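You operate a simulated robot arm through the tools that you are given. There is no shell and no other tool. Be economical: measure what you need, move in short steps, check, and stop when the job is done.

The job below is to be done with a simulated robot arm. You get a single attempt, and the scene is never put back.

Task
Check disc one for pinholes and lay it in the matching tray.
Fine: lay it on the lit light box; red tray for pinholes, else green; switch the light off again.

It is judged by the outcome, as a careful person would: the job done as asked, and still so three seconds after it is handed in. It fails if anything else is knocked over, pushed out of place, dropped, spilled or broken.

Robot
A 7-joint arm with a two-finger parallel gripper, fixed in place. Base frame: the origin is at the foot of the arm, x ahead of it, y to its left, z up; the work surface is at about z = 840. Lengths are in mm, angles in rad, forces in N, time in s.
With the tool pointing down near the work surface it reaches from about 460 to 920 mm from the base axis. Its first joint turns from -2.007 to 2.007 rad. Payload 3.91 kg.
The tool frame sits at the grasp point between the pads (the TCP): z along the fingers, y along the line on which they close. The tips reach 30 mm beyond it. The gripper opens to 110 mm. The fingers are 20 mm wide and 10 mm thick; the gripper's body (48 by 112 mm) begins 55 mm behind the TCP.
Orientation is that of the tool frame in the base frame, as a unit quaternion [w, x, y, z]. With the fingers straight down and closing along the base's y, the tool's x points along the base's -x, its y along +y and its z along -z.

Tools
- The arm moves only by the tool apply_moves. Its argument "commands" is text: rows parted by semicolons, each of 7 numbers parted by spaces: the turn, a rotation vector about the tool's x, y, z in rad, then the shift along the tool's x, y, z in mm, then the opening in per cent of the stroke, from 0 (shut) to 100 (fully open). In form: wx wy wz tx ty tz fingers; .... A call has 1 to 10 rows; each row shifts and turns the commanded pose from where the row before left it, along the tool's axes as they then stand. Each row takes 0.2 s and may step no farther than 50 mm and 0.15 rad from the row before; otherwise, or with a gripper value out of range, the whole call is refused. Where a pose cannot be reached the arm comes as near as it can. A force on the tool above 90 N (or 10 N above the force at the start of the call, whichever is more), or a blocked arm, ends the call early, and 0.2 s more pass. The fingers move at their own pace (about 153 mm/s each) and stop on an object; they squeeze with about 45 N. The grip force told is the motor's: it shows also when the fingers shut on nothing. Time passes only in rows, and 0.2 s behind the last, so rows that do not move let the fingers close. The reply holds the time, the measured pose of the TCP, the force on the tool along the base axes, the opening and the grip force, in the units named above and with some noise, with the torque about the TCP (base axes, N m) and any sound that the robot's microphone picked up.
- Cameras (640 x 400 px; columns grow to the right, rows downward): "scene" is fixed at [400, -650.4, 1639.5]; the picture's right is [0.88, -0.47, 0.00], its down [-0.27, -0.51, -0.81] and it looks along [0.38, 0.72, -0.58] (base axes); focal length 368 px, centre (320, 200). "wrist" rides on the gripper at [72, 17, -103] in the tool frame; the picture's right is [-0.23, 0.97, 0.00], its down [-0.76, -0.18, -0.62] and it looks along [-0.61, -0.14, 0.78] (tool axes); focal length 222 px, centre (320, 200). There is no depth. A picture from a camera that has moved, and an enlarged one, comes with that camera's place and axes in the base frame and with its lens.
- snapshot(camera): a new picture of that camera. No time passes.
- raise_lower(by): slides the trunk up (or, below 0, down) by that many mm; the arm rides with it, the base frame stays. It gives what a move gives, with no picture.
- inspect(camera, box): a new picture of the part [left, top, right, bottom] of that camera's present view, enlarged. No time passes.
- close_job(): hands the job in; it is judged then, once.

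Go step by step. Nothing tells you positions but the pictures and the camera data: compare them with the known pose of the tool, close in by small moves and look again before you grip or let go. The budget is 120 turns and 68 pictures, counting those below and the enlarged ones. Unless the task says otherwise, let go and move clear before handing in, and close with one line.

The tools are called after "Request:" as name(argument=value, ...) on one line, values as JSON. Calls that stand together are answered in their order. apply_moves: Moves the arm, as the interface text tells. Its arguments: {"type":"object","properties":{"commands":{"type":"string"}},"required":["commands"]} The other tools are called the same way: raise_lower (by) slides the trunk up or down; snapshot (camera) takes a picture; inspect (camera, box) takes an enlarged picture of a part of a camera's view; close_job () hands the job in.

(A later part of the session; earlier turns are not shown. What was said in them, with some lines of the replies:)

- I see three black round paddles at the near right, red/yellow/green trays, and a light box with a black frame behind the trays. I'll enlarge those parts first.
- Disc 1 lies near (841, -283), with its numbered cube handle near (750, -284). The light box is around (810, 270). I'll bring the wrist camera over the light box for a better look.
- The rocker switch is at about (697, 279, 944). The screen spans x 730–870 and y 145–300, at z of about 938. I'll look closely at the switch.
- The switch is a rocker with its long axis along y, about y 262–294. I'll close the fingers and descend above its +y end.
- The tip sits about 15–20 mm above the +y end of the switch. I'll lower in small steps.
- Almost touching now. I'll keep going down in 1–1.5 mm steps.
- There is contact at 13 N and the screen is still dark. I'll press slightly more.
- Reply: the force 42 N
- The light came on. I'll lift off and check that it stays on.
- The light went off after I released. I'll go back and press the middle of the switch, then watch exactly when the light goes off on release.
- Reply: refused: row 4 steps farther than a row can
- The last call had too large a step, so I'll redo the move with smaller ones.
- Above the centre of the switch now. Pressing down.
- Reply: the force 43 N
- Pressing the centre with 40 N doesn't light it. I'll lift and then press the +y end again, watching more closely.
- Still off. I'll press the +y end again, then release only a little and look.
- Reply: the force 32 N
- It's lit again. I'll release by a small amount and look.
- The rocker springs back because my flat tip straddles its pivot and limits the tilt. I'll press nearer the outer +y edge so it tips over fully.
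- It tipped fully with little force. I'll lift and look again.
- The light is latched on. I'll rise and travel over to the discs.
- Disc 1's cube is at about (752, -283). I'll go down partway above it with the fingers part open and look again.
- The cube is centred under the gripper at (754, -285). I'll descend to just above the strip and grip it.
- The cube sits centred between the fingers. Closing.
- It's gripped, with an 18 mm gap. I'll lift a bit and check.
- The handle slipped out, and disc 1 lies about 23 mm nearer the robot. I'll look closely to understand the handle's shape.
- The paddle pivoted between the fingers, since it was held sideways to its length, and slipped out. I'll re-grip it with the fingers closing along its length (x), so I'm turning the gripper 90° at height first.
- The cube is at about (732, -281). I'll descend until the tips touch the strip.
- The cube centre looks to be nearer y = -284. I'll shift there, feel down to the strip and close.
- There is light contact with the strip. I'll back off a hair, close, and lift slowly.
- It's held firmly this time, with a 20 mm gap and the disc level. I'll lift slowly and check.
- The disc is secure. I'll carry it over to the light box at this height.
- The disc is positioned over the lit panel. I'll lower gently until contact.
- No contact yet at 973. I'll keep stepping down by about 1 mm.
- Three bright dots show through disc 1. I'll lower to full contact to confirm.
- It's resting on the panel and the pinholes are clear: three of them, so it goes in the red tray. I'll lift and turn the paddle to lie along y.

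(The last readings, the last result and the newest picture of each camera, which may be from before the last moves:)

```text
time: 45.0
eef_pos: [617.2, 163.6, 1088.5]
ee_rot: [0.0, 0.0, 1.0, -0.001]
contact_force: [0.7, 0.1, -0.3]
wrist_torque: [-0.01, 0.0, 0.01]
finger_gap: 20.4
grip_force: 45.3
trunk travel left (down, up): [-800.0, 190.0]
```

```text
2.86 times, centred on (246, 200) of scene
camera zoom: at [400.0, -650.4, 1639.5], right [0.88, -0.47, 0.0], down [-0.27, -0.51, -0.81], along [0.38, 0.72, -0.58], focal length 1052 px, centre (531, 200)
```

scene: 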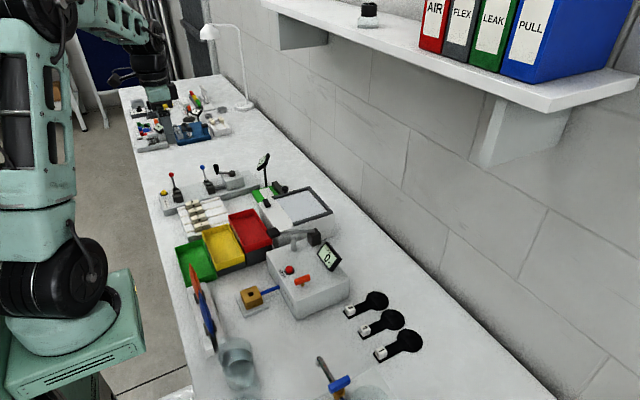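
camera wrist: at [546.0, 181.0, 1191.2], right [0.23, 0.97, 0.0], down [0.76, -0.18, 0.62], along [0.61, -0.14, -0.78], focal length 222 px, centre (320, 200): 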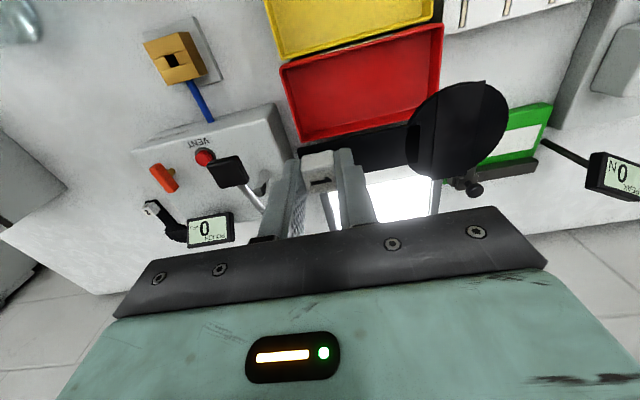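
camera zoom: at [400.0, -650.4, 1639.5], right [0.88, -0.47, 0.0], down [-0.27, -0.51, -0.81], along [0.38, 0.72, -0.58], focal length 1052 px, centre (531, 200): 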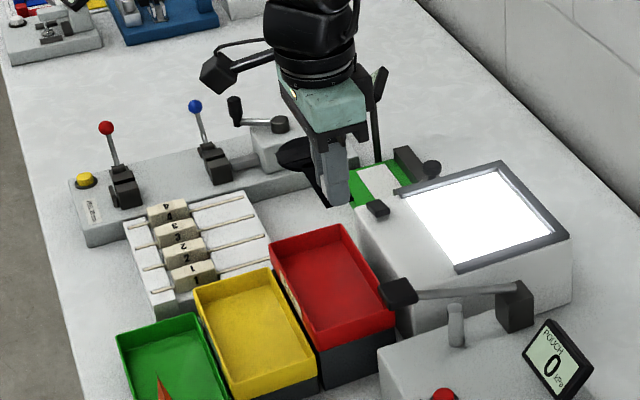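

The red tray's rim spans x 574–657 and y 128–295. The paddle is aligned with its cube at (617, 163) and its disc at (617, 253). I'll lower toward the rim and check.

Request:
apply_moves(commands="0 0 0 1 -2 30 0;0 0 0 0 0 30 0;0 0 0 0 0 30 0;0 0 0 0 0 25 0;0 0 0 0 0 0 0")

Request:
snapshot(camera="wrist")

Request:
inspect(camera="scene", box=[210, 170, 306, 250])

```text
time: 46.2
eef_pos: [617.8, 161.4, 974.1]
ee_rot: [-0.001, 0.001, 1.0, 0.0]
contact_force: [-0.4, -0.1, -0.2]
wrist_torque: [-0.02, -0.03, -0.01]
finger_gap: 20.5
grip_force: 44.8
trunk travel left (down, up): [-800.0, 190.0]
```

```text
28 pictures are left
camera wrist: at [545.3, 178.8, 1076.4], right [0.23, 0.97, 0.0], down [0.76, -0.18, 0.62], along [0.61, -0.14, -0.78], focal length 222 px, centre (320, 200)
```

wrist: 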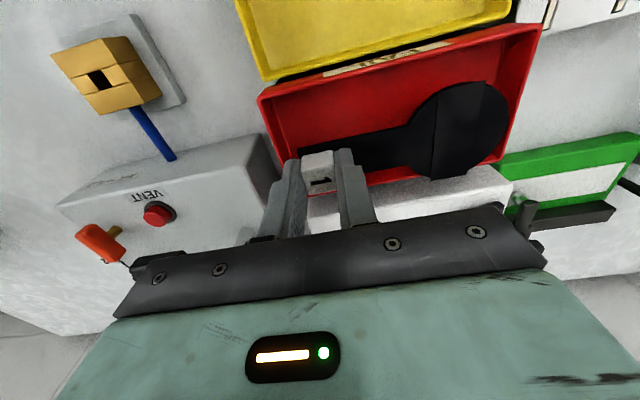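

```text
5.00 times, centred on (258, 210) of scene
camera zoom: at [400.0, -650.4, 1639.5], right [0.88, -0.47, 0.0], down [-0.27, -0.51, -0.81], along [0.38, 0.72, -0.58], focal length 1840 px, centre (630, 150)
```

zoom: 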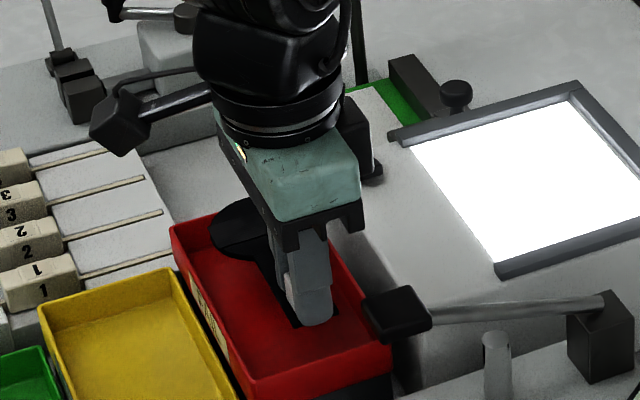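

Alignment looks good; the tray centre is x≈616. I'll lower into the tray in small steps.

Request:
apply_moves(commands="0 0 0 1.5 0 10 0;0 0 0 0 0 10 0;0 0 0 0 0 10 0;0 0 0 0 0 8 0;0 0 0 0 0 5 0;0 0 0 0 0 0 0")

Request:
snapshot(camera="wrist")

Request:
inspect(camera="scene", box=[210, 180, 306, 260])

```text
time: 47.6
eef_pos: [616.5, 162.7, 937.6]
ee_rot: [0.003, -0.001, 1.0, 0.001]
contact_force: [-10.9, -8.7, 73.4]
wrist_torque: [-0.02, 0.59, 0.25]
finger_gap: 20.3
grip_force: 44.8
trunk travel left (down, up): [-800.0, 190.0]
```

```text
26 pictures are left
camera wrist: at [543.9, 179.7, 1039.4], right [0.23, 0.97, 0.01], down [0.76, -0.18, 0.63], along [0.61, -0.14, -0.78], focal length 222 px, centre (320, 200)
```

wrist: 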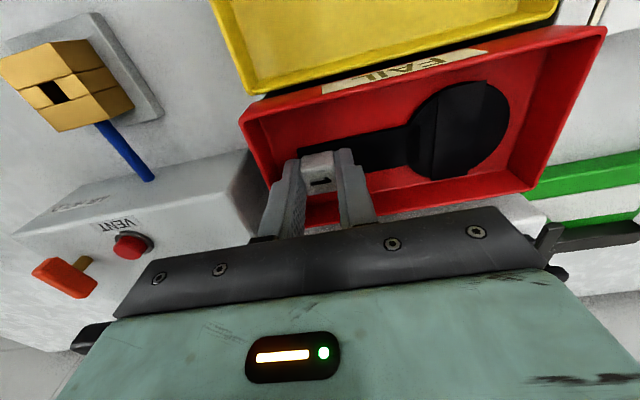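

```text
5.00 times, centred on (258, 220) of scene
camera zoom: at [400.0, -650.4, 1639.5], right [0.88, -0.47, 0.0], down [-0.27, -0.51, -0.81], along [0.38, 0.72, -0.58], focal length 1840 px, centre (630, 100)
```

zoom: 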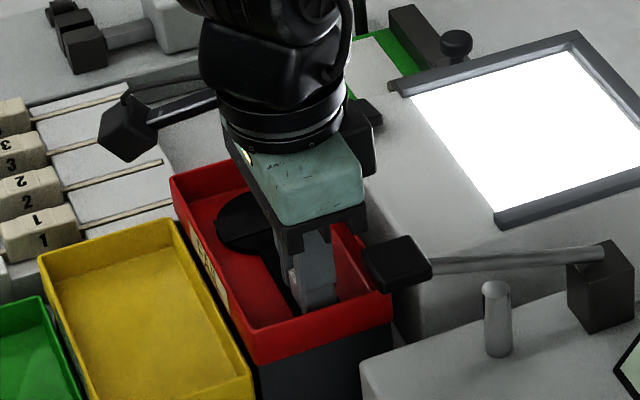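

It's down on the tray floor, pressing too hard at 73 N. I'll ease up before releasing.

Request:
apply_moves(commands="0 0 0 0 0 -2 0;0 0 0 0 0 -2 0;0 0 0 0 0 0 0")

```text
time: 48.4
eef_pos: [617.7, 163.4, 936.3]
ee_rot: [0.003, 0.0, 1.0, 0.002]
contact_force: [-2.1, 0.3, 46.6]
wrist_torque: [0.29, 0.09, 0.05]
finger_gap: 20.6
grip_force: 44.8
trunk travel left (down, up): [-800.0, 190.0]
```

Request:
apply_moves(commands="0 0 0 0 0 -1.5 0;0 0 0 0 0 -1.2 0;0 0 0 0 0 0 0")

```text
time: 49.2
eef_pos: [617.2, 163.6, 936.8]
ee_rot: [0.001, -0.001, 1.0, 0.001]
contact_force: [4.1, 6.6, 25.0]
wrist_torque: [0.51, -0.29, -0.03]
finger_gap: 20.5
grip_force: 44.5
trunk travel left (down, up): [-800.0, 190.0]
```

Request:
apply_moves(commands="0 0 0 0 0 -1.2 0;0 0 0 0 0 -0.8 0;0 0 0 0 0 0 0")

```text
time: 50.0
eef_pos: [615.9, 161.4, 937.8]
ee_rot: [-0.001, 0.001, 1.0, -0.001]
contact_force: [0.4, 0.8, -0.3]
wrist_torque: [-0.02, 0.0, 0.01]
finger_gap: 20.3
grip_force: 45.0
trunk travel left (down, up): [-800.0, 190.0]
```

The force is relieved and the paddle is essentially on the floor. I'll open slightly (26 mm) to stay clear of the tray wall, then rise.

Request:
apply_moves(commands="0 0 0 0 0 0.3 24;0 0 0 0 0 0 24;0 0 0 0 0 0 24;0 0 0 0 0 -5 24;0 0 0 0 0 -15 24;0 0 0 0 0 -30 24;0 0 0 0 0 -45 24;0 0 0 0 0 -45 24")

Request:
snapshot(camera="wrist")

Request:
inspect(camera="scene", box=[210, 160, 306, 260])

```text
time: 51.8
eef_pos: [616.6, 160.1, 1080.1]
ee_rot: [-0.001, 0.0, 1.0, 0.0]
contact_force: [0.3, -0.4, -0.6]
wrist_torque: [-0.01, 0.01, 0.01]
finger_gap: 26.4
grip_force: 0.1
trunk travel left (down, up): [-800.0, 190.0]
```

```text
24 pictures are left
camera wrist: at [545.3, 177.1, 1183.6], right [0.23, 0.97, 0.0], down [0.76, -0.18, 0.62], along [0.61, -0.14, -0.78], focal length 222 px, centre (320, 200)
```

wrist: 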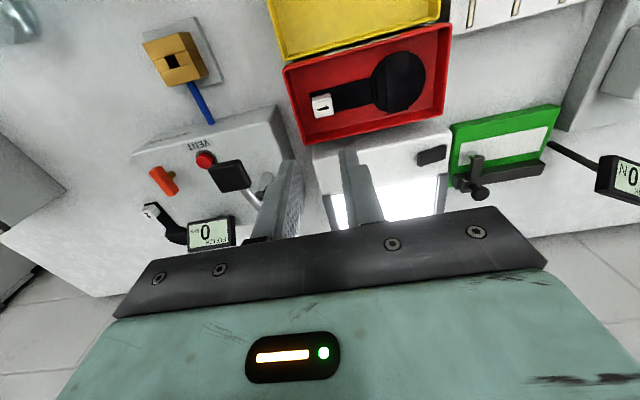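

```text
4.00 times, centred on (258, 210) of scene
camera zoom: at [400.0, -650.4, 1639.5], right [0.88, -0.47, 0.0], down [-0.27, -0.51, -0.81], along [0.38, 0.72, -0.58], focal length 1472 px, centre (568, 160)
```

zoom: 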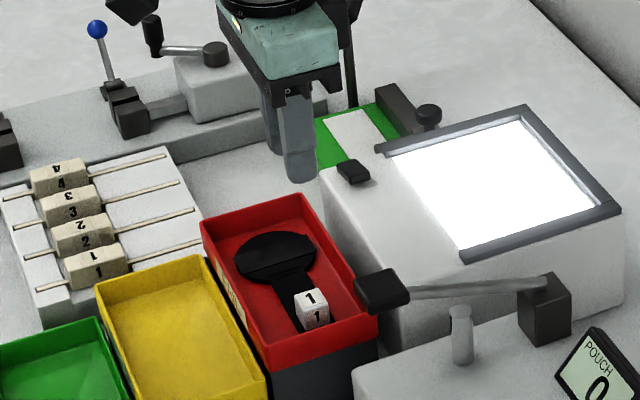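

Disc 1 lies flat in the red tray. Next I'll press the other (-y) end of the rocker to switch the light off.

Request:
apply_moves(commands="0 0 0 -27 33 0 0;0 0 0 -27 33 0 0;0 0 0 -26 33 0 0;0 0 0 0 0 40 0;0 0 0 0 0 40 0;0 0 0 0 0 10 0;0 0 0 0 0 0 0")

Request:
inspect(camera="scene", box=[240, 160, 340, 222])

```text
time: 53.4
eef_pos: [699.0, 262.0, 990.1]
ee_rot: [0.0, 0.0, 1.0, -0.001]
contact_force: [0.0, -0.2, -0.5]
wrist_torque: [0.02, -0.03, -0.01]
finger_gap: 0.0
grip_force: 37.6
trunk travel left (down, up): [-800.0, 190.0]
```

```text
6.40 times, centred on (290, 191) of scene
camera zoom: at [400.0, -650.4, 1639.5], right [0.88, -0.47, 0.0], down [-0.27, -0.51, -0.81], along [0.38, 0.72, -0.58], focal length 2355 px, centre (512, 258)
```

zoom: 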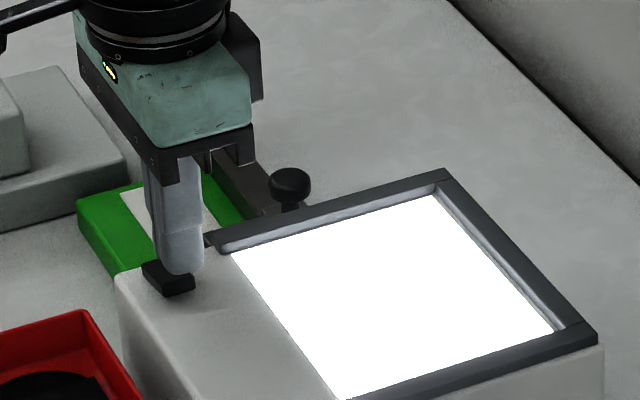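

I'm above the -y end, which stands raised. Moving to y≈259 and pressing gently.

Request:
apply_moves(commands="0 0 0 2 -3 5 0;0 0 0 0 0 4 0;0 0 0 0 0 3 0;0 0 0 0 0 2 0;0 0 0 0 0 1.5 0;0 0 0 0 0 1 0")

Request:
inspect(camera="scene", box=[240, 160, 340, 222])

```text
time: 54.8
eef_pos: [693.9, 259.3, 974.1]
ee_rot: [0.0, 0.0, 1.0, 0.0]
contact_force: [-1.3, -1.4, 5.9]
wrist_torque: [0.04, 0.07, 0.05]
finger_gap: 0.0
grip_force: 38.0
trunk travel left (down, up): [-800.0, 190.0]
```

```text
6.40 times, centred on (290, 191) of scene
camera zoom: at [400.0, -650.4, 1639.5], right [0.88, -0.47, 0.0], down [-0.27, -0.51, -0.81], along [0.38, 0.72, -0.58], focal length 2355 px, centre (512, 258)
```

zoom: 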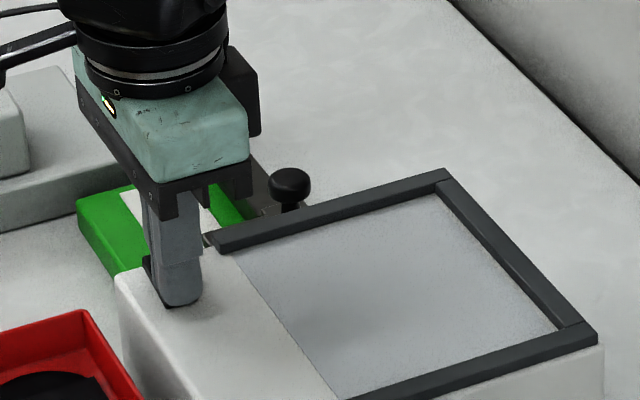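

The light is off. I'll retract and confirm it stays off.

Request:
apply_moves(commands="0 0 0 0 0 -5 0;0 0 0 0 0 -20 0;0 0 0 0 0 -40 0;0 0 0 0 0 -45 0;0 0 0 0 0 -45 0;0 0 0 0 0 -45 0;0 0 0 40 0 0 0;0 0 0 0 0 0 0")

Request:
snapshot(camera="scene")

Request:
inspect(camera="scene", box=[210, 160, 340, 260])

```text
time: 56.6
eef_pos: [653.9, 257.8, 1176.0]
ee_rot: [0.0, -0.001, 1.0, 0.0]
contact_force: [-0.9, -0.5, 0.5]
wrist_torque: [-0.01, 0.03, 0.0]
finger_gap: 0.0
grip_force: 38.0
trunk travel left (down, up): [-800.0, 190.0]
```

```text
20 pictures are left
```

scene: 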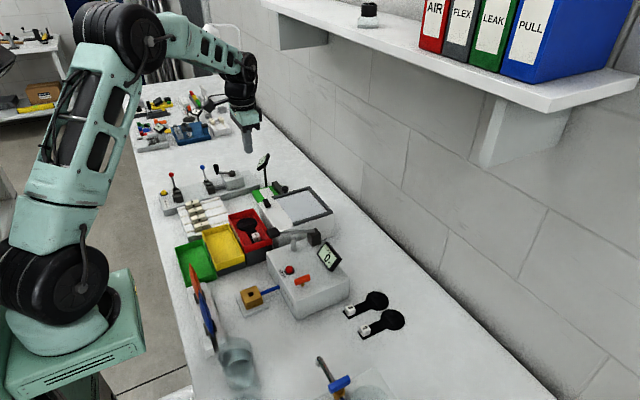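

```text
4.00 times, centred on (275, 210) of scene
camera zoom: at [400.0, -650.4, 1639.5], right [0.88, -0.47, 0.0], down [-0.27, -0.51, -0.81], along [0.38, 0.72, -0.58], focal length 1472 px, centre (500, 160)
```

zoom: 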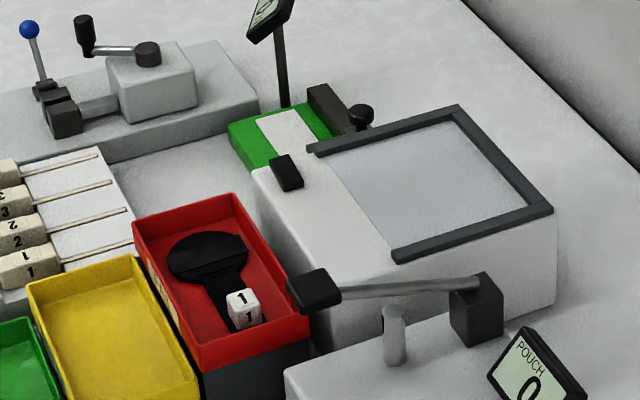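

Disc 1 is in the red tray, the light is off, nothing else has moved, and the arm is clear. I'm handing in.

Request:
close_job()

```text
The job is handed in.
```

Disc one showed three pinholes on the lit light box, so I laid it in the red tray and switched the light off again. On my first lift the disc slipped out of the gripper, dropped back onto the bench and ended up about 23 mm nearer the robot; I re-gripped it, and nothing else looks to have moved.
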